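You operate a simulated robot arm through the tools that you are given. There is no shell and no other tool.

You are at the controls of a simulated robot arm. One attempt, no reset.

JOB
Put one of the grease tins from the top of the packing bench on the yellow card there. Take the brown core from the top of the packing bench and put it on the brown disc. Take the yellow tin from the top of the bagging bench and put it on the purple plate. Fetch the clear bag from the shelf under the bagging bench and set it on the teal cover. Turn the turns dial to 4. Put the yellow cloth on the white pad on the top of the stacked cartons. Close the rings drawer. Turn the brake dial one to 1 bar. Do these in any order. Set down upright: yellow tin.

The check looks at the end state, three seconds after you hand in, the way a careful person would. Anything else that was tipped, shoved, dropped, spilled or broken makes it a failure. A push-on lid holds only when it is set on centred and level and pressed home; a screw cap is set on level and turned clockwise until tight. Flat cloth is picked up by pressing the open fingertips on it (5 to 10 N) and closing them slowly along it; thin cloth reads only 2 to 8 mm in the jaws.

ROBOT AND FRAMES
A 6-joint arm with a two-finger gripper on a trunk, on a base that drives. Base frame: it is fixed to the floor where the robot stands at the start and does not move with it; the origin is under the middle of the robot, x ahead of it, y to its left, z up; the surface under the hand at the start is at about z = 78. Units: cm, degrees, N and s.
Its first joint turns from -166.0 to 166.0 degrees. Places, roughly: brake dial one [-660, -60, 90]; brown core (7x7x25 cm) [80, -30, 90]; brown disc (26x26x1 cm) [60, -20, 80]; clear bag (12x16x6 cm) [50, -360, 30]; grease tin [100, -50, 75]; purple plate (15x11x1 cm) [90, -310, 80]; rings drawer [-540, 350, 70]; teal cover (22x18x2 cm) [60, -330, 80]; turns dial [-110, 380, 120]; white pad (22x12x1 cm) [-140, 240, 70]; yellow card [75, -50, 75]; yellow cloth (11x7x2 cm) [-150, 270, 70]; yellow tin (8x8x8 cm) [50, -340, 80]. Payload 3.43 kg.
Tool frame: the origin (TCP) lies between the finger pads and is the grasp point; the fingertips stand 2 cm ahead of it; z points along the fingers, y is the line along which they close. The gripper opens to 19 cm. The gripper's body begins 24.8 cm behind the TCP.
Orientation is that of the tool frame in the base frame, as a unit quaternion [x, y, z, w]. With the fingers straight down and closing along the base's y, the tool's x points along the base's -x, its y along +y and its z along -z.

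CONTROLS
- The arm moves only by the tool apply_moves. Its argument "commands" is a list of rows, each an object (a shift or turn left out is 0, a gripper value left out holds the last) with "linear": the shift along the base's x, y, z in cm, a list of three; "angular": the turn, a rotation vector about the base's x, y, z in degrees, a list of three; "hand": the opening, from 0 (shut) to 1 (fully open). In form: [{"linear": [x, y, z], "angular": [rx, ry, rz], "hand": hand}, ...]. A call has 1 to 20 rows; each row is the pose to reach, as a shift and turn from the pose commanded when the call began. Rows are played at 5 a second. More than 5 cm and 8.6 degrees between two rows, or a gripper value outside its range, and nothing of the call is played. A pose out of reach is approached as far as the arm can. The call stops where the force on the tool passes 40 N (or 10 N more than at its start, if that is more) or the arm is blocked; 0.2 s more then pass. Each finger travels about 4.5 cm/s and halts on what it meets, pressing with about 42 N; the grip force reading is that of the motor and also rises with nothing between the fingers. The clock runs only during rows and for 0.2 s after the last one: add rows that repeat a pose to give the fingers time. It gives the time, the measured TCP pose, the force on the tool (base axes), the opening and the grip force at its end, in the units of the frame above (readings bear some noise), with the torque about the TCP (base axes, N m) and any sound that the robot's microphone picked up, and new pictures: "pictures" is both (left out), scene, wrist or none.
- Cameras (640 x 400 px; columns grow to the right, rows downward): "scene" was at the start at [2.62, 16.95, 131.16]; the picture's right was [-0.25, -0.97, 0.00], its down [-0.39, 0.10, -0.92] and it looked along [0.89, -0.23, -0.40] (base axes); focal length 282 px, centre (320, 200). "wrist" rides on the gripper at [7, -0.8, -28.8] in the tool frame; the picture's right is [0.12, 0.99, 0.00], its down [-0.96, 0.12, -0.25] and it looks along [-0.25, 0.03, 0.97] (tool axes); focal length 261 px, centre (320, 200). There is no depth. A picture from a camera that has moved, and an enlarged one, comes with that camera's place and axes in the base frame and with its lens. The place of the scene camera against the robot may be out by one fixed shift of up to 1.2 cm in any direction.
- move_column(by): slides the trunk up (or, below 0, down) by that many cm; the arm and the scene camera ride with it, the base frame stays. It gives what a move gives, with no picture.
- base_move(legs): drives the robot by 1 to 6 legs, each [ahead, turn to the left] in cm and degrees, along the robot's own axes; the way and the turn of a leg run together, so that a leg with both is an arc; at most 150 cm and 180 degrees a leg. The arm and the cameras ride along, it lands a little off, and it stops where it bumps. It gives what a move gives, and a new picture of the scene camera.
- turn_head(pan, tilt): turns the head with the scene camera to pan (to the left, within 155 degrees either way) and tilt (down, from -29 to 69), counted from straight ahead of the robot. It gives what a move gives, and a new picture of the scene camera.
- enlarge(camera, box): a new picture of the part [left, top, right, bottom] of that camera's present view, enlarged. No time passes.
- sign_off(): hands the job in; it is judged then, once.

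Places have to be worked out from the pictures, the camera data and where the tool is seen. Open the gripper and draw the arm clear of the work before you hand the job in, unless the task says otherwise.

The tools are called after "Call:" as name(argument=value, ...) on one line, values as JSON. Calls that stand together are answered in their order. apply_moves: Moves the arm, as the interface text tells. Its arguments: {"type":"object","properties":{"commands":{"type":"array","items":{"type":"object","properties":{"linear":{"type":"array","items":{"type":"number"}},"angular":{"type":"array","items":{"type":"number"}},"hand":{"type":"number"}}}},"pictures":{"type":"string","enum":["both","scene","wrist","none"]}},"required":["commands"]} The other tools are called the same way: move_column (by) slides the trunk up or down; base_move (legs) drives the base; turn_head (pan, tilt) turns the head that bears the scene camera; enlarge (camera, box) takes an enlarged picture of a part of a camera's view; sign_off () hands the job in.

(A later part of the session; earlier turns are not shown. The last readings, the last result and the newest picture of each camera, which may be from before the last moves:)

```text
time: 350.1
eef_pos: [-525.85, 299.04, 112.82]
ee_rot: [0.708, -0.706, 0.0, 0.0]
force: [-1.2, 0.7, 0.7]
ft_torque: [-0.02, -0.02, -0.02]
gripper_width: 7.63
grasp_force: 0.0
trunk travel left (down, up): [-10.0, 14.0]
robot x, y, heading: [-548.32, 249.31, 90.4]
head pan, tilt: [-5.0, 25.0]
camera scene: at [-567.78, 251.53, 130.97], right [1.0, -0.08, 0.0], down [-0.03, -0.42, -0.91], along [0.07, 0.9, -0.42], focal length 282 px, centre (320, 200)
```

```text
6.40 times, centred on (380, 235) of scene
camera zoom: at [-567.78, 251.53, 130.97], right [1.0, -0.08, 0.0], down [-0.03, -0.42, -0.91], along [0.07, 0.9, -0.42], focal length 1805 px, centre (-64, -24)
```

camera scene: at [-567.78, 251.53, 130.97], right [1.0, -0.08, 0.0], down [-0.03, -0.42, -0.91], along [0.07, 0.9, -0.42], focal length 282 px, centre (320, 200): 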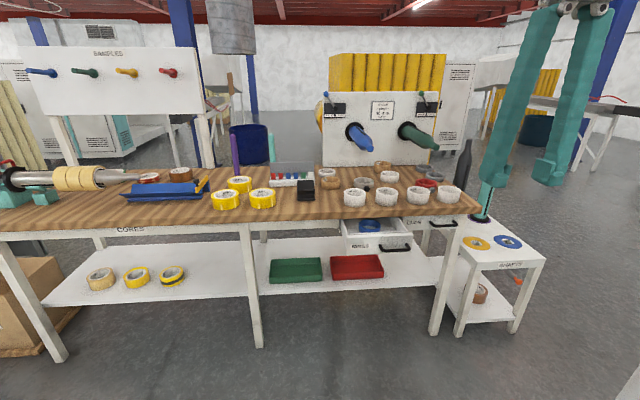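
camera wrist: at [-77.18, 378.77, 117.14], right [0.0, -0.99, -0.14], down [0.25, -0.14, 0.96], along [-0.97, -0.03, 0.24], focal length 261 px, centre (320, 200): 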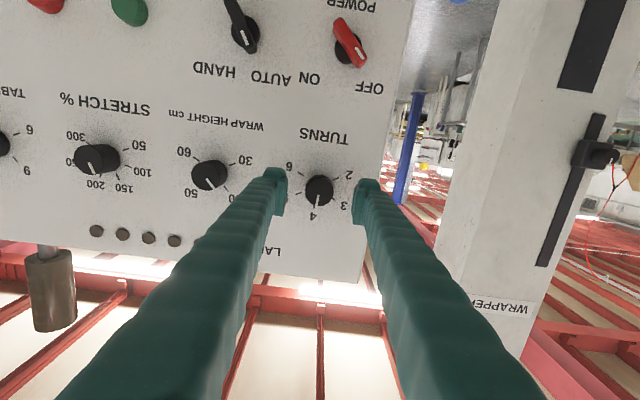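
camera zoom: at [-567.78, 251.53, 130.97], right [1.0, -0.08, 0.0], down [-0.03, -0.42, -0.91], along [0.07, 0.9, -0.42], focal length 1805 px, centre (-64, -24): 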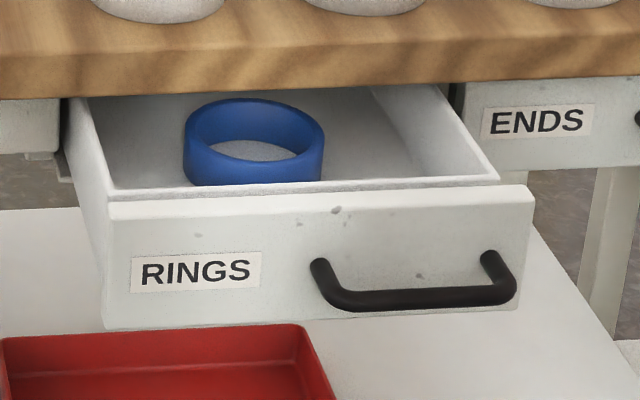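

The open drawer is RINGS: front face about (-539, 336, z 73), needs to go in about 14 cm to match the closed ENDS drawer (y≈350). I shift the robot 14 cm in -x so the drawer lies to its right side, where the arm works better.

Call:
base_move(legs=[[0, 90], [15, 0], [0, -90]])

Call:
turn_head(pan=-12, tilt=25)

```text
time: 359.4
eef_pos: [-539.2, 298.55, 112.88]
ee_rot: [-0.697, 0.717, -0.001, 0.0]
force: [-0.7, -0.1, -0.1]
ft_torque: [0.03, -0.03, -0.03]
gripper_width: 7.64
grasp_force: 0.0
trunk travel left (down, up): [-10.0, 14.0]
robot x, y, heading: [-562.82, 249.55, 88.7]
head pan, tilt: [-5.0, 25.0]
camera scene: at [-582.49, 252.42, 130.97], right [0.99, -0.11, 0.0], down [-0.05, -0.42, -0.91], along [0.1, 0.9, -0.42], focal length 282 px, centre (320, 200)
```

scene: 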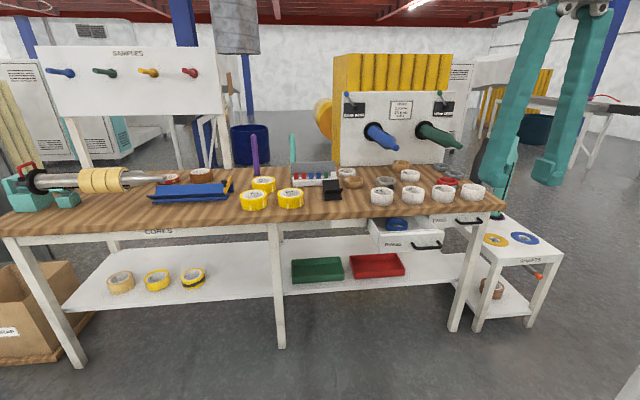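

```text
time: 360.1
eef_pos: [-539.28, 298.74, 112.85]
ee_rot: [-0.698, 0.716, -0.001, 0.0]
force: [-0.6, -0.4, 0.1]
ft_torque: [-0.01, 0.01, 0.04]
gripper_width: 7.6
grasp_force: 0.1
trunk travel left (down, up): [-10.0, 14.0]
robot x, y, heading: [-563.06, 249.64, 88.8]
head pan, tilt: [-12.0, 25.0]
camera scene: at [-581.39, 252.23, 130.97], right [0.97, -0.23, 0.0], down [-0.1, -0.41, -0.91], along [0.21, 0.88, -0.42], focal length 282 px, centre (320, 200)
```

scene: 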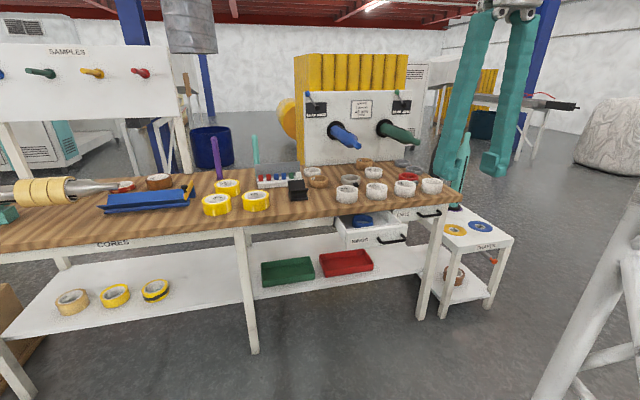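

I zoom in on the drawer from this second viewpoint to triangulate its front.

Call:
enlarge(camera="scene", box=[320, 200, 450, 280])

```text
4.92 times, centred on (385, 240) of scene
camera zoom: at [-581.39, 252.23, 130.97], right [0.97, -0.23, 0.0], down [-0.1, -0.41, -0.91], along [0.21, 0.88, -0.42], focal length 1388 px, centre (0, 3)
```

zoom: 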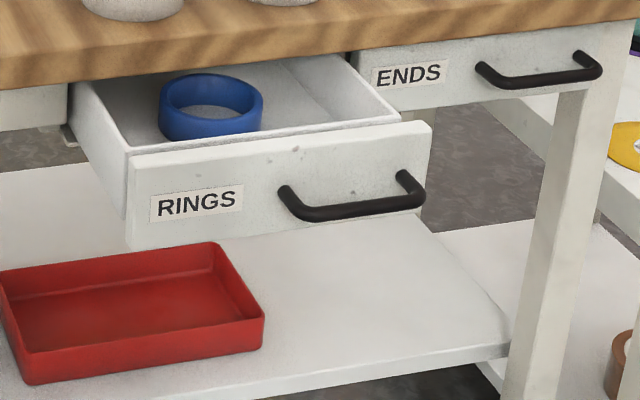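

Triangulated: RINGS front at y≈336.7 (z≈72), closed plane (ENDS) at y≈354. I back the robot 20 cm for better arm posture, then pitch the closed fingers forward (20° below horizontal) in front of the drawer.

Call:
base_move(legs=[[-20, 0]])

Call:
apply_moves(commands=[{"linear": [-0.3, 3.0, -3.0], "angular": [5, 0, 0], "hand": 0.25}, {"linear": [-0.6, 6.0, -6.0], "angular": [10, 0, 0], "hand": 0.1}, {"linear": [-0.9, 9, -9], "angular": [15, 0, 0], "hand": 0.0}, {"linear": [-1.2, 12, -12], "angular": [20, 0, 0], "hand": 0.0}, {"linear": [-1.5, 15, -15], "angular": [25, 0, 0], "hand": 0.0}, {"linear": [-1.8, 18, -18], "angular": [30, 0, 0]}, {"linear": [-2.1, 21, -21], "angular": [35, 0, 0]}, {"linear": [-2.4, 24, -24], "angular": [40, 0, 0]}, {"linear": [-2.7, 27, -27], "angular": [45, 0, 0]}, {"linear": [-3.0, 30, -30], "angular": [50, 0, 0]}, {"linear": [-3.3, 33, -33], "angular": [55, 0, 0]}, {"linear": [-3.5, 36, -36], "angular": [60, 0, 0]}, {"linear": [-3.6, 39, -39], "angular": [65, 0, 0]}, {"linear": [-3.7, 42, -42], "angular": [70, 0, 0]}, {"linear": [-3.7, 42, -42], "angular": [70, 0, 0]}])

```text
time: 361.7
eef_pos: [-539.82, 278.74, 112.81]
ee_rot: [-0.7, 0.714, 0.0, -0.001]
force: [-0.6, 0.7, 0.4]
ft_torque: [0.01, 0.01, -0.01]
gripper_width: 7.6
grasp_force: 0.0
trunk travel left (down, up): [-10.0, 14.0]
robot x, y, heading: [-563.52, 229.57, 89.1]
head pan, tilt: [-12.0, 25.0]
camera scene: at [-581.79, 232.12, 130.97], right [0.97, -0.23, 0.0], down [-0.1, -0.41, -0.91], along [0.2, 0.88, -0.42], focal length 282 px, centre (320, 200)
```

scene: 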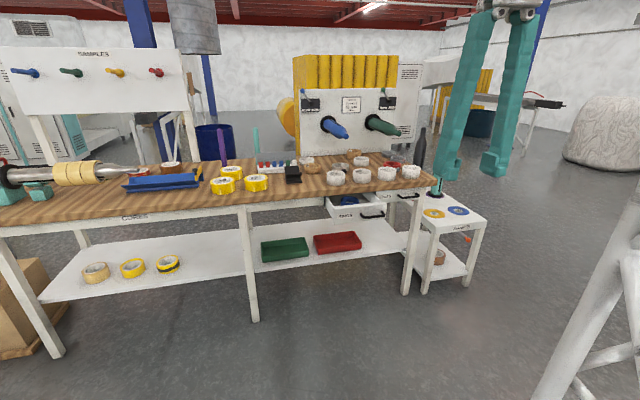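

```text
time: 364.9
eef_pos: [-543.44, 320.61, 70.79]
ee_rot: [-0.572, 0.588, 0.41, 0.398]
force: [-0.1, -0.5, -0.1]
ft_torque: [-0.01, -0.04, -0.03]
gripper_width: 0.01
grasp_force: 34.2
trunk travel left (down, up): [-10.0, 14.0]
robot x, y, heading: [-563.44, 229.38, 88.6]
head pan, tilt: [-12.0, 25.0]
camera scene: at [-581.8, 232.11, 130.96], right [0.97, -0.23, 0.0], down [-0.1, -0.41, -0.91], along [0.2, 0.88, -0.42], focal length 282 px, centre (320, 200)
camera wrist: at [-542.75, 291.15, 74.24], right [-1.0, -0.04, -0.08], down [-0.09, 0.1, 0.99], along [-0.03, 0.99, -0.1], focal length 261 px, centre (320, 200)
```

scene: 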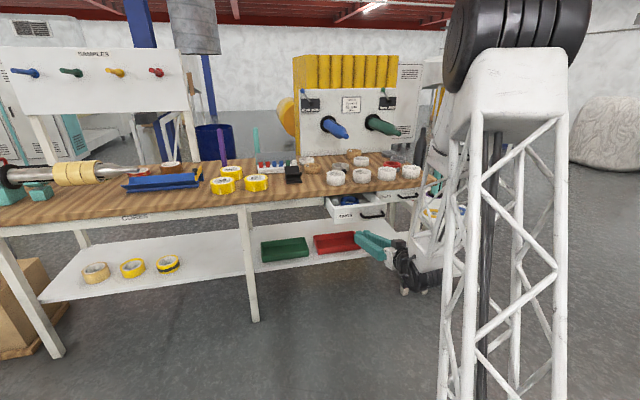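
wrist: 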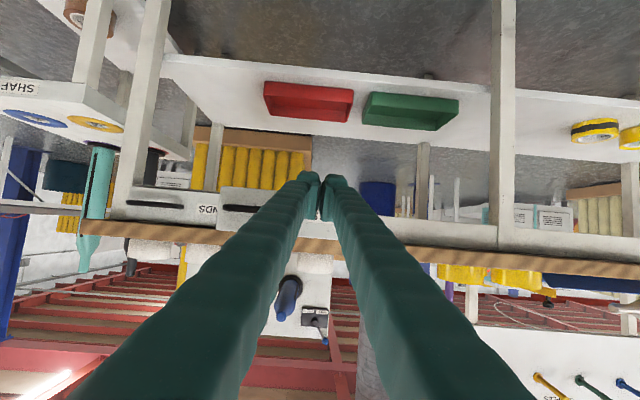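

The closed fingers point at the drawer. I zoom the wrist view to verify they will hit the front panel left of the handle.

Call:
enlarge(camera="wrist", box=[200, 150, 440, 270])

Call:
enlarge(camera="scene", box=[300, 180, 440, 280])

```text
2.67 times, centred on (320, 210) of wrist
camera zoom: at [-542.75, 291.15, 74.24], right [-1.0, -0.04, -0.08], down [-0.09, 0.1, 0.99], along [-0.03, 0.99, -0.1], focal length 695 px, centre (320, 173)
```

zoom: 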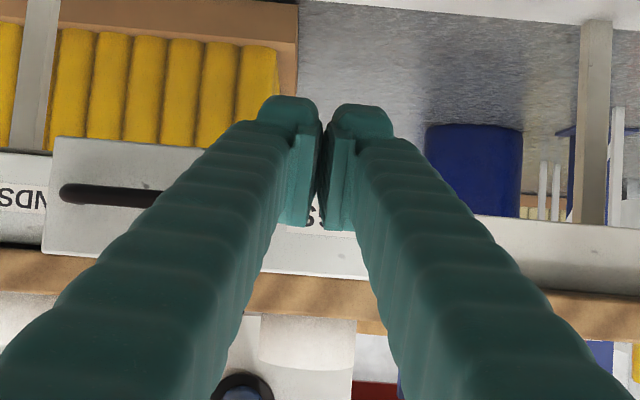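

```text
4.00 times, centred on (370, 230) of scene
camera zoom: at [-581.8, 232.11, 130.96], right [0.97, -0.23, 0.0], down [-0.1, -0.41, -0.91], along [0.2, 0.88, -0.42], focal length 1128 px, centre (120, 80)
```

zoom: 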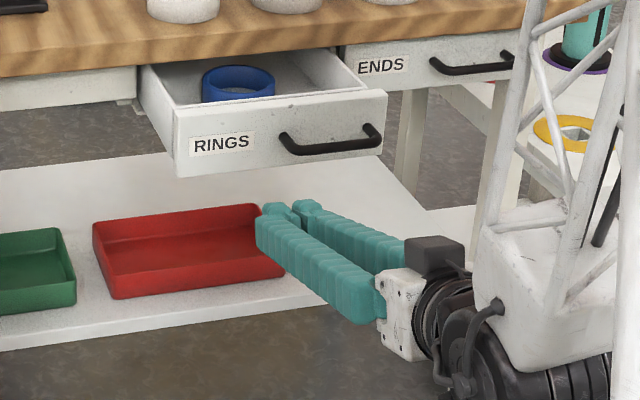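

The front panel spans z 67–76 and the tips will meet it at z≈72, clear of the handle. I advance to contact.

Call:
apply_moves(commands=[{"linear": [0, 4, 0]}, {"linear": [0, 8, 0]}, {"linear": [0, 11, 0]}, {"linear": [0, 13, 0]}, {"linear": [0, 14.5, 0]}, {"linear": [0, 16, 0]}, {"linear": [0, 17, 0]}, {"linear": [0, 17, 0]}], pictures="both")

```text
time: 366.7
eef_pos: [-543.55, 337.81, 70.93]
ee_rot: [-0.573, 0.587, 0.409, 0.4]
force: [0.6, -0.2, 0.1]
ft_torque: [0.01, 0.03, 0.05]
gripper_width: 0.0
grasp_force: 34.6
trunk travel left (down, up): [-10.0, 14.0]
robot x, y, heading: [-563.64, 229.28, 88.9]
head pan, tilt: [-12.0, 25.0]
camera scene: at [-581.8, 232.12, 130.97], right [0.97, -0.23, 0.0], down [-0.1, -0.41, -0.91], along [0.2, 0.88, -0.42], focal length 282 px, centre (320, 200)
camera wrist: at [-542.96, 308.2, 74.2], right [-1.0, -0.03, -0.09], down [-0.09, 0.1, 0.99], along [-0.02, 0.99, -0.1], focal length 261 px, centre (320, 200)
```

scene: 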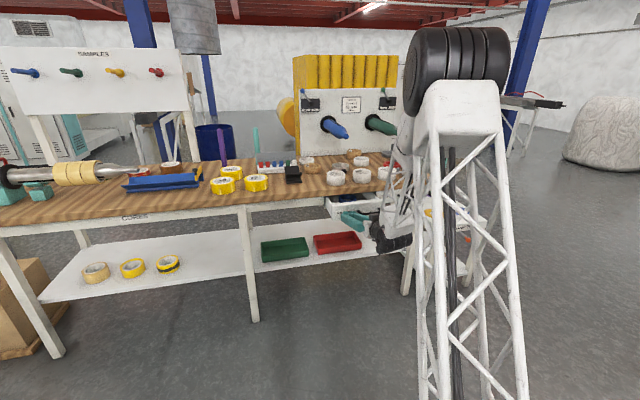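
wrist: 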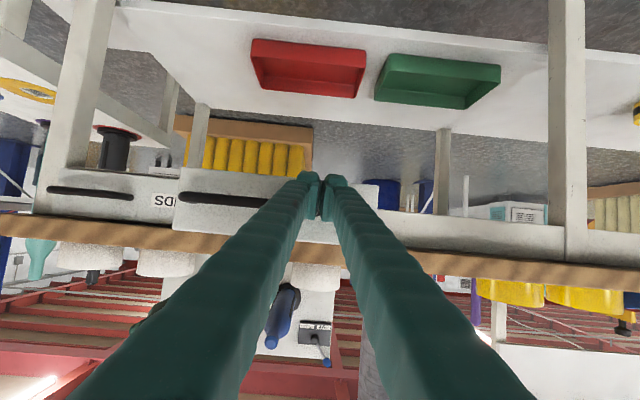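

No clear force yet; I zoom in to see whether the tips are touching the panel.

Call:
enlarge(camera="scene", box=[300, 170, 440, 270])

Call:
enlarge(camera="wrist", box=[200, 150, 440, 270])

```text
4.00 times, centred on (370, 220) of scene
camera zoom: at [-581.8, 232.12, 130.97], right [0.97, -0.23, 0.0], down [-0.1, -0.41, -0.91], along [0.2, 0.88, -0.42], focal length 1128 px, centre (120, 120)
```

zoom: 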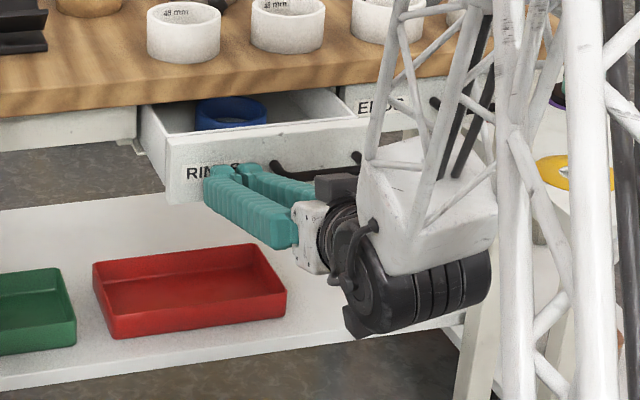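

```text
2.67 times, centred on (320, 210) of wrist
camera zoom: at [-542.96, 308.2, 74.2], right [-1.0, -0.03, -0.09], down [-0.09, 0.1, 0.99], along [-0.02, 0.99, -0.1], focal length 695 px, centre (320, 173)
```

zoom: 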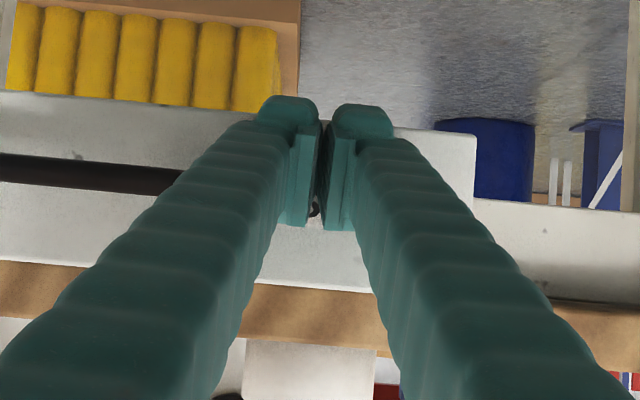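

The drawer front has already shifted in a little and slides easily. I keep pushing slowly toward closed.

Call:
apply_moves(commands=[{"linear": [0, 1, 0]}, {"linear": [0, 2, 0]}, {"linear": [0, 3, 0]}, {"linear": [0, 4, 0]}, {"linear": [0, 5, 0]}, {"linear": [0, 6, 0]}, {"linear": [0, 7, 0]}, {"linear": [0, 8, 0]}, {"linear": [0, 9, 0]}, {"linear": [0, 10, 0]}, {"linear": [0, 10, 0]}], pictures="both")

Call:
enlarge(camera="scene", box=[300, 170, 440, 270])

```text
time: 369.1
eef_pos: [-543.47, 347.82, 70.84]
ee_rot: [-0.573, 0.586, 0.409, 0.401]
force: [0.1, -0.9, 0.0]
ft_torque: [0.03, -0.03, -0.01]
gripper_width: 0.0
grasp_force: 34.7
trunk travel left (down, up): [-10.0, 14.0]
robot x, y, heading: [-563.59, 229.09, 88.8]
head pan, tilt: [-12.0, 25.0]
camera scene: at [-581.8, 232.12, 130.97], right [0.97, -0.23, 0.0], down [-0.1, -0.41, -0.91], along [0.2, 0.88, -0.42], focal length 282 px, centre (320, 200)
camera wrist: at [-542.86, 318.27, 74.21], right [-1.0, -0.03, -0.09], down [-0.09, 0.1, 0.99], along [-0.02, 0.99, -0.1], focal length 261 px, centre (320, 200)
```

scene: 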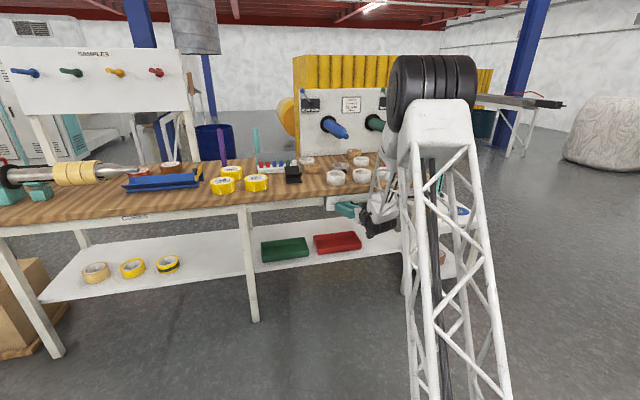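
wrist: 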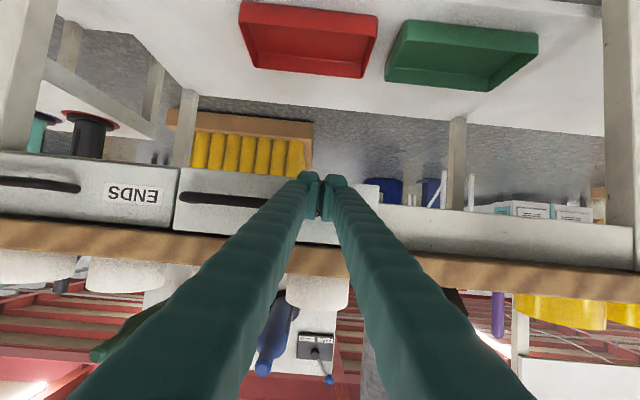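

```text
4.00 times, centred on (370, 220) of scene
camera zoom: at [-581.8, 232.12, 130.97], right [0.97, -0.23, 0.0], down [-0.1, -0.41, -0.91], along [0.2, 0.88, -0.42], focal length 1128 px, centre (120, 120)
```

zoom: 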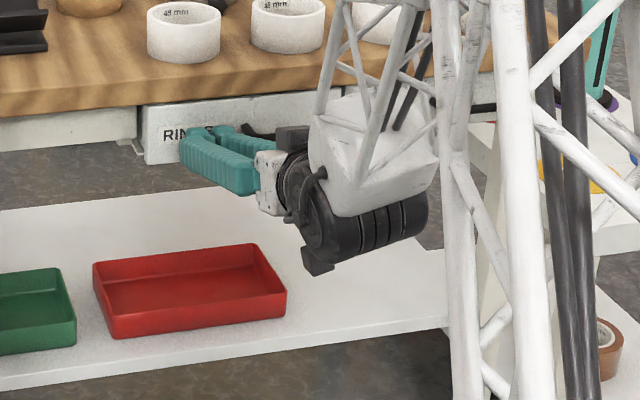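

The drawer is almost in. I push the last centimetres until resistance appears.

Call:
apply_moves(commands=[{"linear": [0, 0.7, 0]}, {"linear": [0, 1.4, 0]}, {"linear": [0, 2.0, 0]}, {"linear": [0, 2.5, 0]}, {"linear": [0, 3.0, 0]}, {"linear": [0, 3.5, 0]}, {"linear": [0, 4.0, 0]}, {"linear": [0, 4.0, 0]}], pictures="both")

Call:
enlarge(camera="scene", box=[300, 170, 440, 270])

Call:
enlarge(camera="wrist", box=[0, 130, 440, 270])

```text
time: 370.2
eef_pos: [-543.49, 349.94, 70.84]
ee_rot: [-0.574, 0.587, 0.408, 0.4]
force: [-2.6, -20.6, 8.3]
ft_torque: [0.39, 0.0, 0.12]
gripper_width: 0.61
grasp_force: 34.0
trunk travel left (down, up): [-10.0, 14.0]
robot x, y, heading: [-563.36, 229.41, 88.9]
head pan, tilt: [-12.0, 25.0]
stopped in row 5: the force on the tool passed its limit at 52 N (the readings are from after the stop); the commanded pose is now the measured one
camera scene: at [-581.81, 231.98, 130.98], right [0.97, -0.23, 0.0], down [-0.1, -0.41, -0.91], along [0.21, 0.88, -0.42], focal length 282 px, centre (320, 200)
camera wrist: at [-542.86, 320.44, 74.28], right [-1.0, -0.03, -0.09], down [-0.1, 0.1, 0.99], along [-0.02, 0.99, -0.1], focal length 261 px, centre (320, 200)
```

scene: 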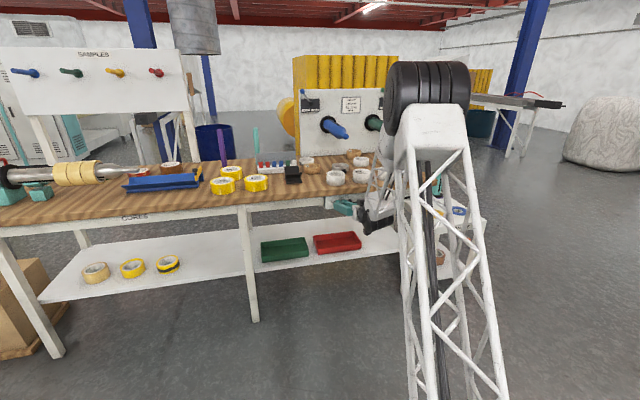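
wrist: 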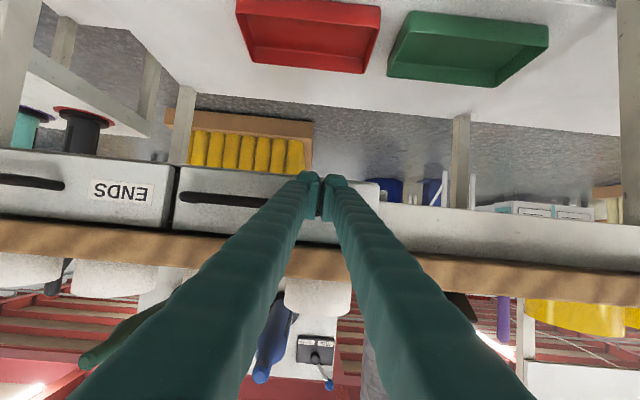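

```text
4.00 times, centred on (370, 220) of scene
camera zoom: at [-581.81, 231.98, 130.98], right [0.97, -0.23, 0.0], down [-0.1, -0.41, -0.91], along [0.21, 0.88, -0.42], focal length 1128 px, centre (120, 120)
```

zoom: 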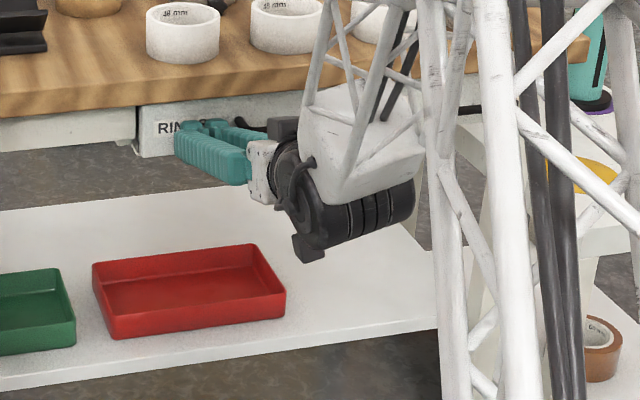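

```text
1.45 times, centred on (220, 200) of wrist
camera zoom: at [-542.86, 320.44, 74.28], right [-1.0, -0.03, -0.09], down [-0.1, 0.1, 0.99], along [-0.02, 0.99, -0.1], focal length 379 px, centre (466, 200)
```

zoom: 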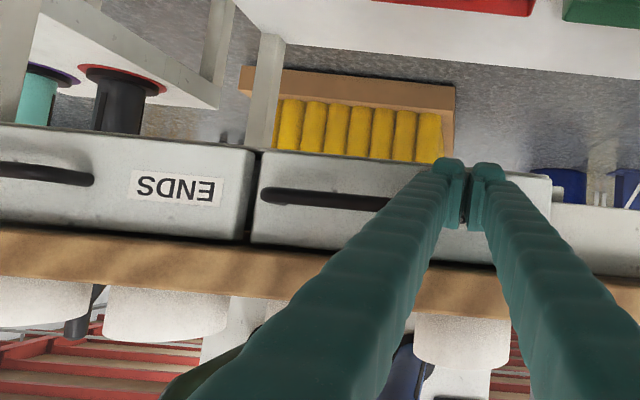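

The drawer hit its stop and its front is flush with the ENDS drawer: closed. I back the robot off 30 cm and fold the arm to the carrying pose.

Call:
base_move(legs=[[-30, 0]])

Call:
apply_moves(commands=[{"linear": [0.1, -3, 3], "angular": [-5, 0, 0]}, {"linear": [0.3, -6, 6], "angular": [-10, 0, 0]}, {"linear": [0.5, -9, 9], "angular": [-15, 0, 0]}, {"linear": [0.8, -12, 12], "angular": [-20, 0, 0]}, {"linear": [1.1, -15, 15], "angular": [-25, 0, 0]}, {"linear": [1.4, -18, 18], "angular": [-30, 0, 0]}, {"linear": [1.7, -21, 21], "angular": [-35, 0, 0]}, {"linear": [2, -24, 24], "angular": [-40, 0, 0]}, {"linear": [2.3, -27, 27], "angular": [-45, 0, 0]}, {"linear": [2.6, -30, 30], "angular": [-50, 0, 0]}, {"linear": [2.9, -33, 33], "angular": [-55, 0, 0]}, {"linear": [3.2, -36, 36], "angular": [-60, 0, 0]}, {"linear": [3.5, -39, 39], "angular": [-65, 0, 0]}, {"linear": [3.7, -42, 42], "angular": [-70, 0, 0]}, {"linear": [3.7, -42, 42], "angular": [-70, 0, 0]}], pictures="none")

Call:
turn_head(pan=-20, tilt=20)

```text
time: 371.0
eef_pos: [-544.31, 349.57, 70.65]
ee_rot: [-0.576, 0.585, 0.409, 0.399]
force: [0.4, -0.8, 0.3]
ft_torque: [0.0, -0.02, -0.01]
gripper_width: 0.0
grasp_force: 34.0
trunk travel left (down, up): [-10.0, 14.0]
robot x, y, heading: [-563.58, 228.81, 89.3]
head pan, tilt: [-12.0, 25.0]
stopped in leg 1: the robot was blocked; the commanded pose is now the measured one
camera scene: at [-581.92, 231.46, 130.96], right [0.98, -0.22, 0.0], down [-0.09, -0.41, -0.91], along [0.2, 0.88, -0.42], focal length 282 px, centre (320, 200)
```

scene: 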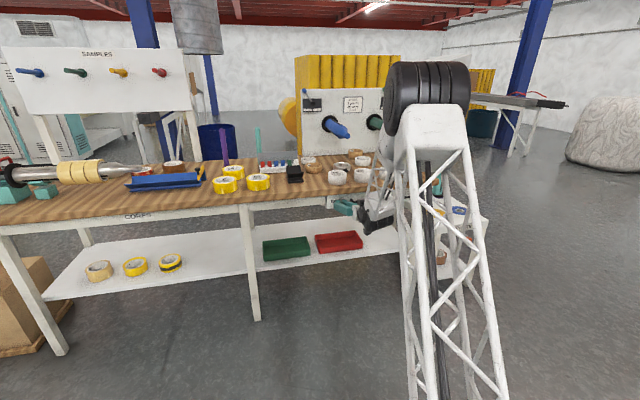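

```text
time: 374.2
eef_pos: [-540.24, 307.55, 112.91]
ee_rot: [-0.7, 0.714, -0.001, -0.005]
force: [-0.4, 0.6, 0.7]
ft_torque: [-0.02, -0.05, 0.01]
gripper_width: 0.02
grasp_force: 33.9
trunk travel left (down, up): [-10.0, 14.0]
robot x, y, heading: [-563.54, 228.49, 89.2]
head pan, tilt: [-12.0, 25.0]
```

```text
time: 374.9
eef_pos: [-540.15, 307.46, 112.79]
ee_rot: [-0.7, 0.714, -0.001, -0.004]
force: [0.7, -0.1, 0.2]
ft_torque: [0.01, -0.01, 0.01]
gripper_width: 0.0
grasp_force: 34.1
trunk travel left (down, up): [-10.0, 14.0]
robot x, y, heading: [-563.3, 228.88, 89.3]
head pan, tilt: [-20.0, 20.0]
camera scene: at [-580.67, 231.18, 131.77], right [0.94, -0.35, 0.0], down [-0.12, -0.32, -0.94], along [0.33, 0.88, -0.34], focal length 282 px, centre (320, 200)
```

scene: 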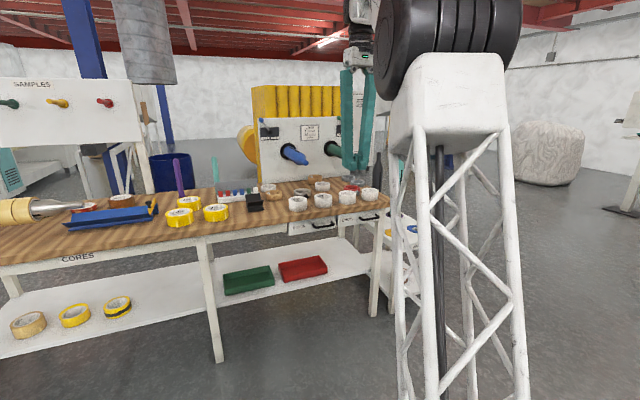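

The base was blocked behind, so something stands close at the rear; the arm folded fine. I check the bench/drawer, then look behind.

Call:
enlarge(camera="scene", box=[230, 160, 400, 260])

Call:
turn_head(pan=150, tilt=30)

Call:
turn_head(pan=100, tilt=20)

```text
3.76 times, centred on (315, 210) of scene
camera zoom: at [-580.67, 231.18, 131.77], right [0.94, -0.35, 0.0], down [-0.12, -0.32, -0.94], along [0.33, 0.88, -0.34], focal length 1062 px, centre (339, 162)
```

zoom: 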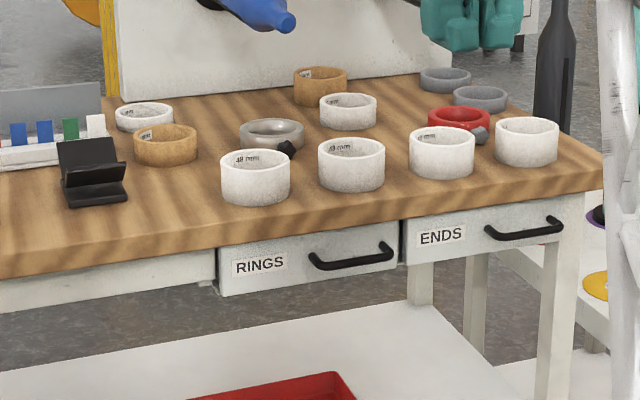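

```text
time: 377.5
eef_pos: [-540.27, 307.39, 112.85]
ee_rot: [-0.7, 0.714, 0.0, -0.003]
force: [0.2, -0.3, -1.0]
ft_torque: [0.02, -0.01, -0.01]
gripper_width: 0.0
grasp_force: 34.3
trunk travel left (down, up): [-10.0, 14.0]
robot x, y, heading: [-563.9, 228.96, 89.3]
head pan, tilt: [150.0, 30.0]
camera scene: at [-588.58, 214.7, 130.17], right [-0.86, 0.51, 0.0], down [0.26, 0.43, -0.87], along [-0.44, -0.74, -0.5], focal length 282 px, centre (320, 200)
```

scene: 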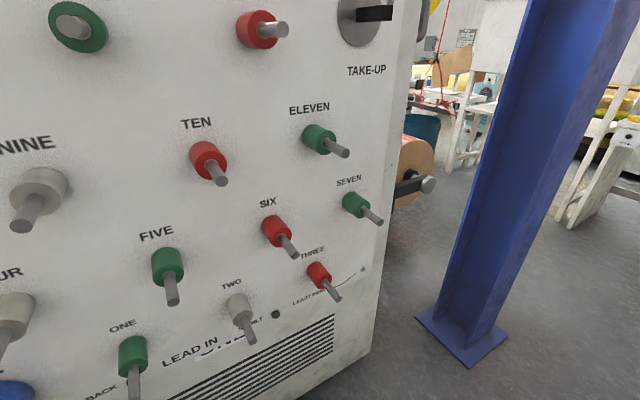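

```text
time: 378.6
eef_pos: [-540.15, 307.43, 112.8]
ee_rot: [-0.701, 0.714, -0.001, -0.004]
force: [-0.2, -0.8, 0.8]
ft_torque: [-0.02, -0.03, -0.04]
gripper_width: 0.01
grasp_force: 34.6
trunk travel left (down, up): [-10.0, 14.0]
robot x, y, heading: [-563.84, 229.06, 89.1]
head pan, tilt: [100.0, 20.0]
camera scene: at [-593.14, 220.96, 131.77], right [-0.16, 0.99, 0.0], down [0.34, 0.06, -0.94], along [-0.93, -0.15, -0.34], focal length 282 px, centre (320, 200)
```

scene: 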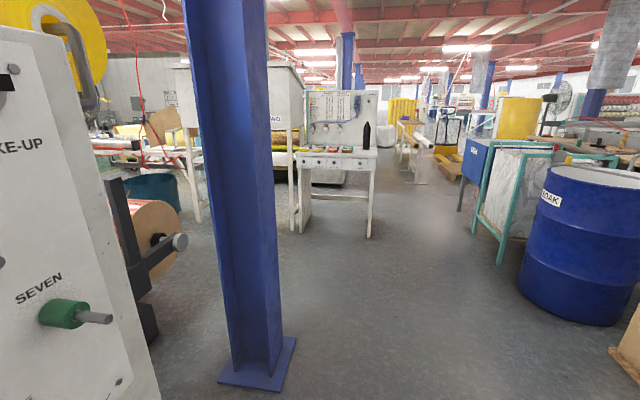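

The drawer is closed and the bench is undisturbed. Right behind the robot stands a machine with pegs. I fold the arm closer, move forward a bit, and turn to go west around it toward the brake dial area.

Call:
apply_moves(commands=[{"linear": [0, -4.5, 0], "hand": 0.1}, {"linear": [0, -9, 0], "hand": 0.2}, {"linear": [0, -13.5, 0], "hand": 0.3}, {"linear": [0, -18, 0]}, {"linear": [0, -22.5, 0]}, {"linear": [0, -26, 0]}], pictures="none")

Call:
base_move(legs=[[18, 0], [0, 90], [60, 0]])

Call:
turn_head(pan=60, tilt=15)

```text
time: 380.1
eef_pos: [-540.53, 281.58, 112.67]
ee_rot: [-0.701, 0.714, 0.0, -0.003]
force: [0.1, 1.1, -0.6]
ft_torque: [-0.18, 0.05, 0.01]
gripper_width: 5.67
grasp_force: 0.1
trunk travel left (down, up): [-10.0, 14.0]
robot x, y, heading: [-563.81, 229.06, 89.4]
head pan, tilt: [100.0, 20.0]
```

```text
time: 388.5
eef_pos: [-674.77, 270.31, 112.72]
ee_rot: [1.0, -0.008, 0.003, 0.003]
force: [0.7, 0.3, 0.4]
ft_torque: [0.0, 0.01, -0.02]
gripper_width: 5.67
grasp_force: 0.0
trunk travel left (down, up): [-10.0, 14.0]
robot x, y, heading: [-622.01, 247.6, 179.4]
head pan, tilt: [100.0, 20.0]
camera scene: at [-615.06, 217.69, 131.78], right [-0.99, -0.16, 0.0], down [-0.06, 0.34, -0.94], along [0.15, -0.93, -0.34], focal length 282 px, centre (320, 200)
```

scene: 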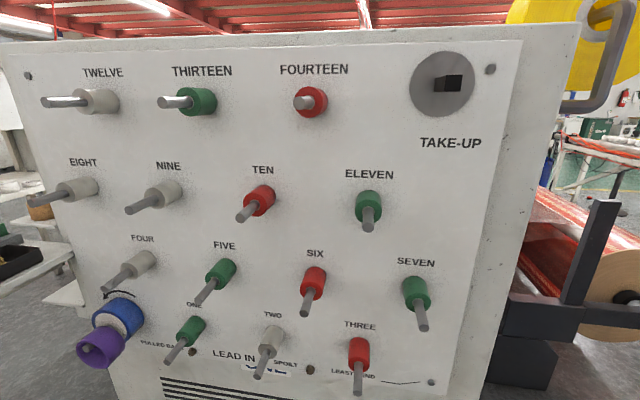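

```text
time: 389.6
eef_pos: [-674.82, 270.33, 112.8]
ee_rot: [1.0, -0.007, 0.003, 0.003]
force: [-0.4, 0.1, -0.6]
ft_torque: [-0.03, 0.0, -0.02]
gripper_width: 5.69
grasp_force: 0.0
trunk travel left (down, up): [-10.0, 14.0]
robot x, y, heading: [-621.99, 247.45, 179.5]
head pan, tilt: [60.0, 15.0]
camera scene: at [-621.34, 218.83, 132.59], right [-0.86, 0.51, 0.0], down [0.13, 0.22, -0.97], along [-0.49, -0.83, -0.26], focal length 282 px, centre (320, 200)
```

scene: 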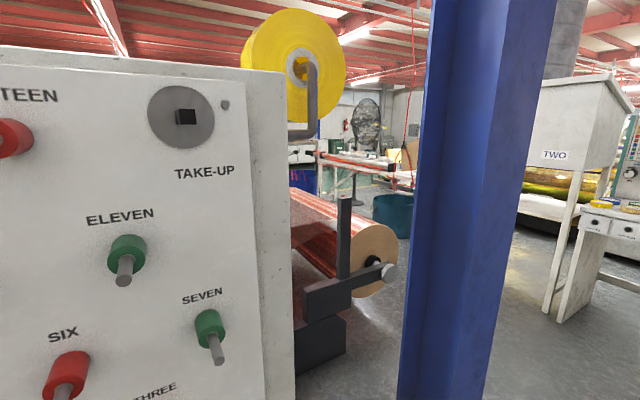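

The dial must be further south, beyond this machine. I go west to x≈-780 (between the blue column and the next bench), turn south, and advance to look.

Call:
base_move(legs=[[150, 0], [8, 0], [0, 90], [100, 0]])

Call:
turn_head(pan=35, tilt=12)

```text
time: 406.4
eef_pos: [-800.22, 94.56, 112.84]
ee_rot: [0.709, 0.705, 0.002, 0.0]
force: [-0.4, 0.0, 0.7]
ft_torque: [-0.02, -0.02, 0.02]
gripper_width: 5.7
grasp_force: 0.1
trunk travel left (down, up): [-10.0, 14.0]
robot x, y, heading: [-777.7, 147.52, -90.0]
head pan, tilt: [60.0, 15.0]
camera scene: at [-750.42, 148.28, 132.59], right [-0.5, -0.87, 0.0], down [-0.22, 0.13, -0.97], along [0.84, -0.48, -0.26], focal length 282 px, centre (320, 200)
```

scene: 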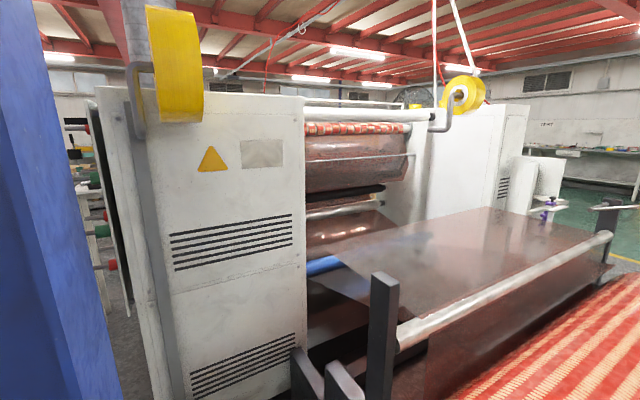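

```text
time: 407.3
eef_pos: [-800.22, 94.52, 112.76]
ee_rot: [0.708, 0.706, 0.004, 0.0]
force: [0.9, 0.7, -0.8]
ft_torque: [0.0, 0.0, 0.02]
gripper_width: 5.71
grasp_force: 0.0
trunk travel left (down, up): [-10.0, 14.0]
robot x, y, heading: [-777.8, 147.26, -90.0]
head pan, tilt: [35.0, 12.0]
camera scene: at [-753.15, 145.31, 133.08], right [-0.82, -0.58, 0.0], down [-0.12, 0.17, -0.98], along [0.56, -0.8, -0.21], focal length 282 px, centre (320, 200)
```

scene: 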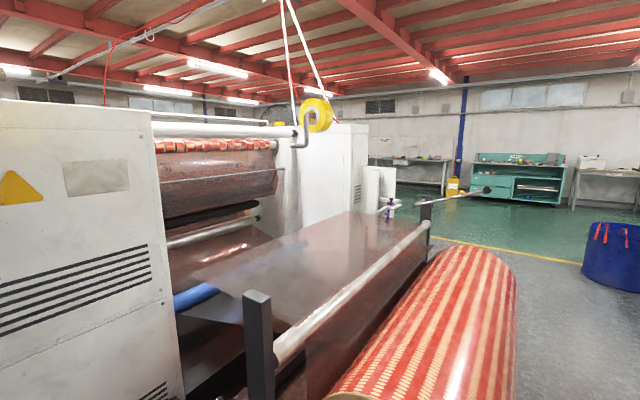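

The expected place of brake dial one is near a small white box with purple knobs at the far end of the roll stand. I zoom in.

Call:
enlarge(camera="scene", box=[330, 140, 470, 240])

```text
4.00 times, centred on (400, 190) of scene
camera zoom: at [-753.15, 145.31, 133.08], right [-0.82, -0.58, 0.0], down [-0.12, 0.17, -0.98], along [0.56, -0.8, -0.21], focal length 1128 px, centre (0, 240)
```

zoom: 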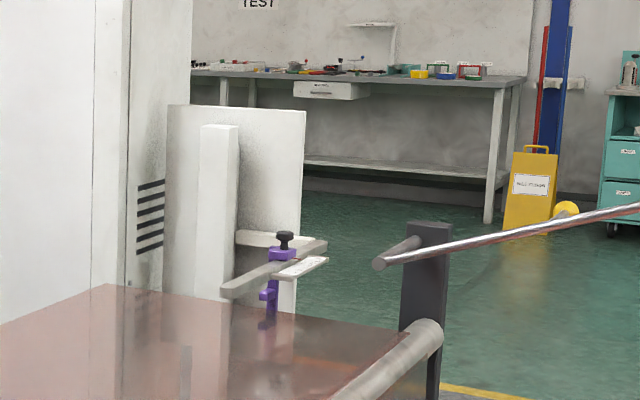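

The dial panel at about (-663, -60) is seen from behind, so it faces south. I must pass west of the big red roll (its side at x≈-759), so I shift to x≈-814 in an S-curve and continue south to y≈-105.

Call:
base_move(legs=[[50, -42], [50, 42], [100, 0], [55, 0]])

Call:
turn_head(pan=50, tilt=18)

```text
time: 410.1
eef_pos: [-845.35, 78.68, 112.7]
ee_rot: [0.911, 0.412, 0.004, 0.001]
force: [0.1, -0.1, -0.6]
ft_torque: [-0.04, 0.02, -0.01]
gripper_width: 5.69
grasp_force: 0.0
trunk travel left (down, up): [-10.0, 14.0]
robot x, y, heading: [-794.34, 103.76, -131.3]
head pan, tilt: [35.0, 12.0]
stopped in leg 1: the robot was blocked; the commanded pose is now the measured one
camera scene: at [-776.53, 85.28, 133.05], right [-0.99, 0.11, 0.0], down [0.02, 0.21, -0.98], along [-0.1, -0.97, -0.21], focal length 282 px, centre (320, 200)
```

scene: 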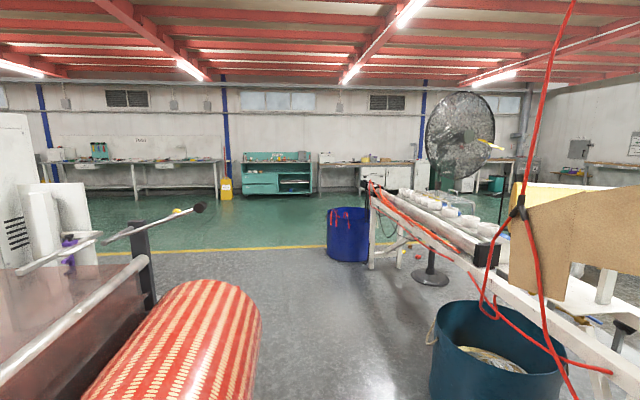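

```text
time: 410.9
eef_pos: [-845.52, 78.69, 112.76]
ee_rot: [0.912, 0.411, 0.005, 0.0]
force: [0.8, -0.6, -0.1]
ft_torque: [0.0, 0.04, -0.01]
gripper_width: 5.71
grasp_force: 0.0
trunk travel left (down, up): [-10.0, 14.0]
robot x, y, heading: [-794.58, 103.75, -131.3]
head pan, tilt: [50.0, 18.0]
camera scene: at [-774.07, 85.24, 132.02], right [-0.99, -0.15, 0.0], down [-0.05, 0.31, -0.95], along [0.14, -0.94, -0.31], focal length 282 px, centre (320, 200)
```

scene: 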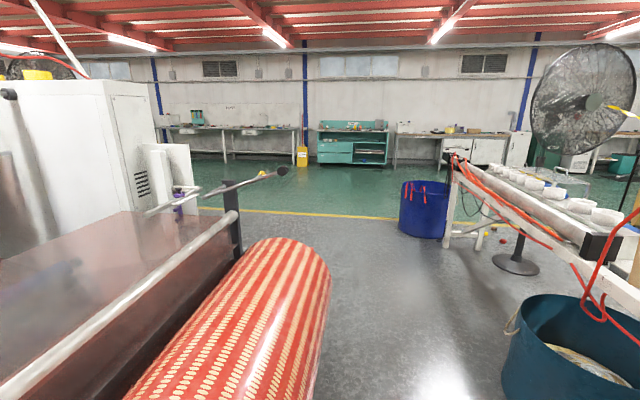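

The base met something on its right. I look to the right side to see what it touches before freeing it.

Call:
turn_head(pan=10, tilt=40)

Call:
turn_head(pan=-40, tilt=35)

```text
time: 411.9
eef_pos: [-845.38, 78.67, 112.74]
ee_rot: [0.911, 0.411, 0.004, 0.001]
force: [-0.2, -1.2, 0.3]
ft_torque: [-0.04, -0.02, 0.0]
gripper_width: 5.7
grasp_force: 0.0
trunk travel left (down, up): [-10.0, 14.0]
robot x, y, heading: [-794.14, 103.75, -131.2]
head pan, tilt: [10.0, 40.0]
camera scene: at [-779.9, 87.19, 128.58], right [-0.86, 0.52, 0.0], down [0.33, 0.55, -0.77], along [-0.4, -0.66, -0.64], focal length 282 px, centre (320, 200)
```

scene: 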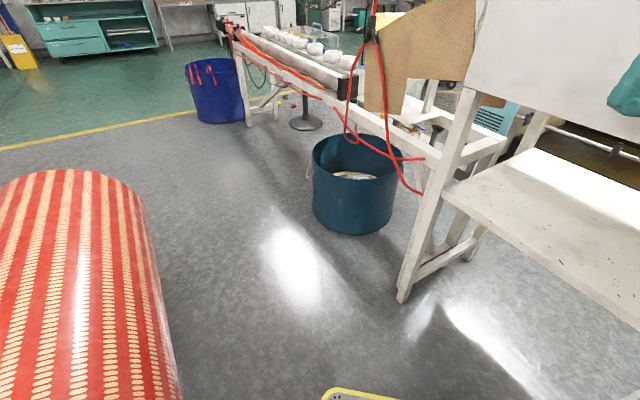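

```text
time: 413.1
eef_pos: [-845.36, 78.68, 112.62]
ee_rot: [0.912, 0.411, 0.004, 0.0]
force: [-1.0, -0.3, -0.2]
ft_torque: [0.01, 0.01, -0.02]
gripper_width: 5.71
grasp_force: 0.1
trunk travel left (down, up): [-10.0, 14.0]
robot x, y, heading: [-794.22, 103.87, -131.1]
head pan, tilt: [-40.0, 35.0]
camera scene: at [-783.75, 91.75, 129.22], right [-0.31, 0.95, 0.0], down [0.55, 0.18, -0.81], along [-0.77, -0.25, -0.58], focal length 282 px, centre (320, 200)
```

scene: 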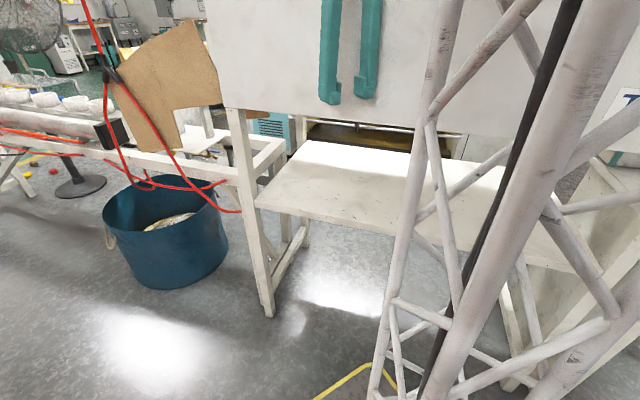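

I can't tell what touched, so I reverse along the same arc to the previous pose, facing south again.

Call:
base_move(legs=[[-49, 41.2]])

Call:
turn_head(pan=20, tilt=45)

```text
time: 416.0
eef_pos: [-799.17, 95.65, 112.61]
ee_rot: [0.703, 0.711, 0.005, 0.0]
force: [0.0, 0.6, -0.6]
ft_torque: [-0.01, -0.02, 0.03]
gripper_width: 5.7
grasp_force: 0.0
trunk travel left (down, up): [-10.0, 14.0]
robot x, y, heading: [-777.32, 148.42, -89.3]
head pan, tilt: [-40.0, 35.0]
camera scene: at [-762.77, 146.69, 129.29], right [-0.86, 0.5, 0.0], down [0.29, 0.5, -0.81], along [-0.41, -0.7, -0.58], focal length 282 px, centre (320, 200)
```

scene: 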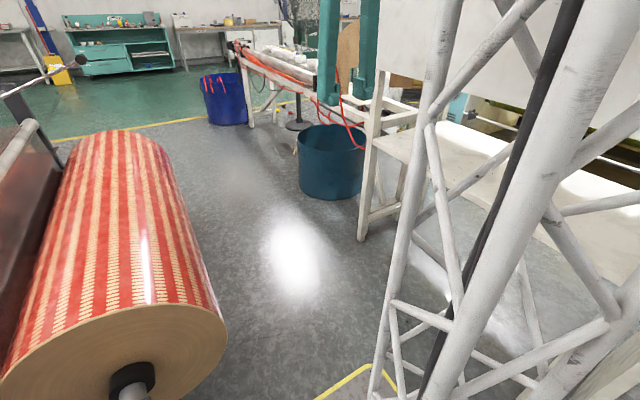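

```text
time: 417.3
eef_pos: [-799.19, 95.62, 112.53]
ee_rot: [0.703, 0.711, 0.004, 0.001]
force: [0.0, 0.1, -0.2]
ft_torque: [0.0, -0.03, 0.01]
gripper_width: 5.71
grasp_force: 0.1
trunk travel left (down, up): [-10.0, 14.0]
robot x, y, heading: [-777.91, 148.46, -89.4]
head pan, tilt: [20.0, 45.0]
camera scene: at [-755.48, 146.65, 127.91], right [-0.94, -0.35, 0.0], down [-0.25, 0.66, -0.71], along [0.25, -0.66, -0.71], focal length 282 px, centre (320, 200)
```

scene: 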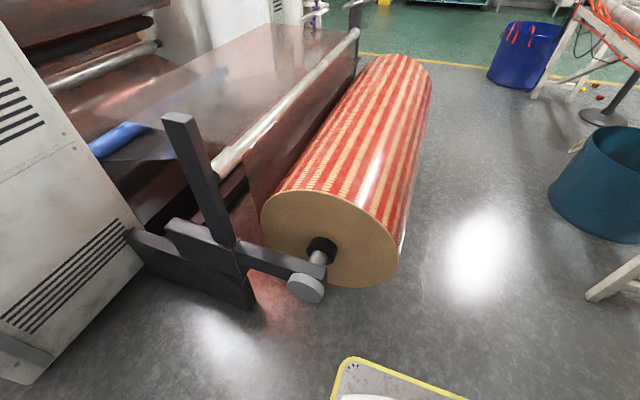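

The roll's west side is x≈-760 (its end at y≈69) and a teal bin's edge is at x≈-835, leaving a 75 cm lane centred at x≈-797. I back up 70 cm and take a gentler S-curve into that lane.

Call:
base_move(legs=[[-70, -0.6], [70, -16.5], [62, 16.5]])

Call:
turn_head(pan=0, tilt=45)

```text
time: 427.6
eef_pos: [-817.43, 35.15, 112.64]
ee_rot: [0.705, 0.709, 0.005, -0.001]
force: [-0.2, 0.5, -0.4]
ft_torque: [-0.03, -0.02, -0.03]
gripper_width: 5.67
grasp_force: 0.1
trunk travel left (down, up): [-10.0, 14.0]
robot x, y, heading: [-795.55, 87.64, -89.7]
head pan, tilt: [20.0, 45.0]
camera scene: at [-773.36, 85.91, 127.91], right [-0.94, -0.35, 0.0], down [-0.25, 0.66, -0.71], along [0.25, -0.66, -0.71], focal length 282 px, centre (320, 200)
```

scene: 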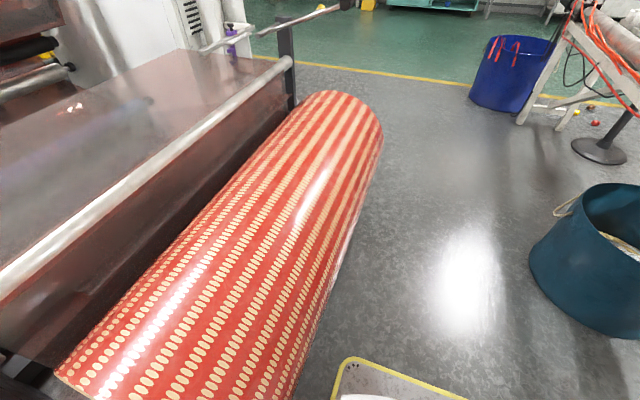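

```text
time: 428.5
eef_pos: [-817.29, 35.14, 112.59]
ee_rot: [0.705, 0.709, 0.006, 0.0]
force: [1.0, -0.2, 0.2]
ft_torque: [-0.01, 0.03, 0.04]
gripper_width: 5.7
grasp_force: 0.1
trunk travel left (down, up): [-10.0, 14.0]
robot x, y, heading: [-796.03, 87.97, -89.7]
head pan, tilt: [0.0, 45.0]
camera scene: at [-776.14, 85.4, 127.91], right [-1.0, -0.01, 0.0], down [-0.01, 0.71, -0.71], along [0.01, -0.71, -0.71], focal length 282 px, centre (320, 200)
```

scene: 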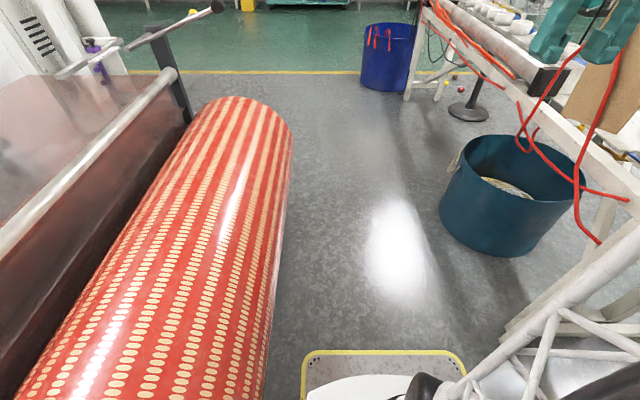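

I'm centred well in the lane (about 9 cm to the roll, 15 cm to the bin). I drive straight on south with a slight right correction.

Call:
base_move(legs=[[0, -1.2], [150, 0]])

Call:
turn_head(pan=40, tilt=30)

```text
time: 436.2
eef_pos: [-824.01, -113.35, 112.64]
ee_rot: [0.722, 0.692, 0.005, 0.0]
force: [0.4, -1.1, 0.2]
ft_torque: [-0.01, 0.0, -0.01]
gripper_width: 5.71
grasp_force: 0.1
trunk travel left (down, up): [-10.0, 14.0]
robot x, y, heading: [-799.92, -61.53, -92.5]
head pan, tilt: [0.0, 45.0]
camera scene: at [-780.34, -65.15, 127.91], right [-1.0, 0.04, 0.0], down [0.03, 0.71, -0.71], along [-0.03, -0.71, -0.71], focal length 282 px, centre (320, 200)
```

scene: 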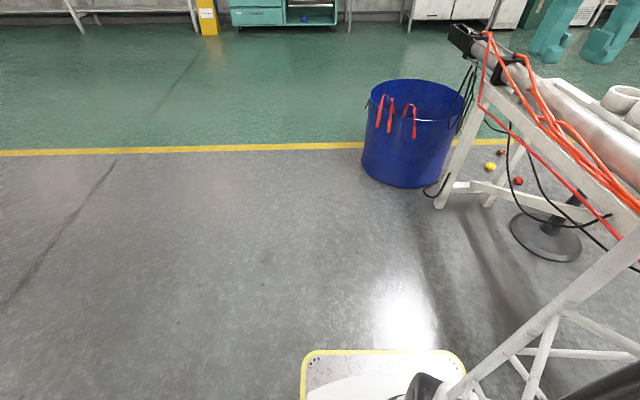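

```text
time: 437.3
eef_pos: [-823.83, -113.35, 112.53]
ee_rot: [0.722, 0.692, 0.004, 0.0]
force: [0.3, -0.1, -0.4]
ft_torque: [0.02, -0.01, 0.0]
gripper_width: 5.71
grasp_force: 0.0
trunk travel left (down, up): [-10.0, 14.0]
robot x, y, heading: [-799.84, -61.57, -92.5]
head pan, tilt: [40.0, 30.0]
camera scene: at [-774.49, -64.19, 130.17], right [-0.79, -0.61, 0.0], down [-0.31, 0.4, -0.87], along [0.53, -0.69, -0.5], focal length 282 px, centre (320, 200)
```

scene: 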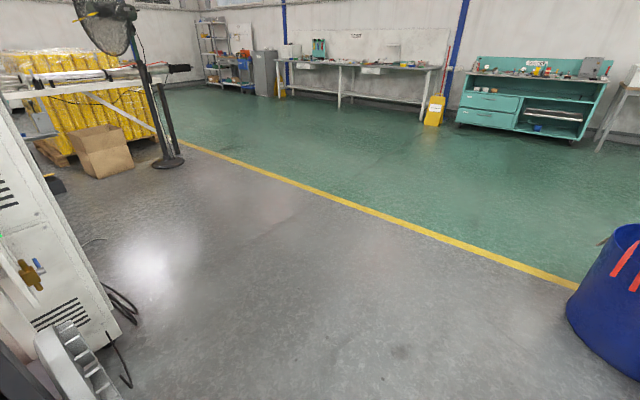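

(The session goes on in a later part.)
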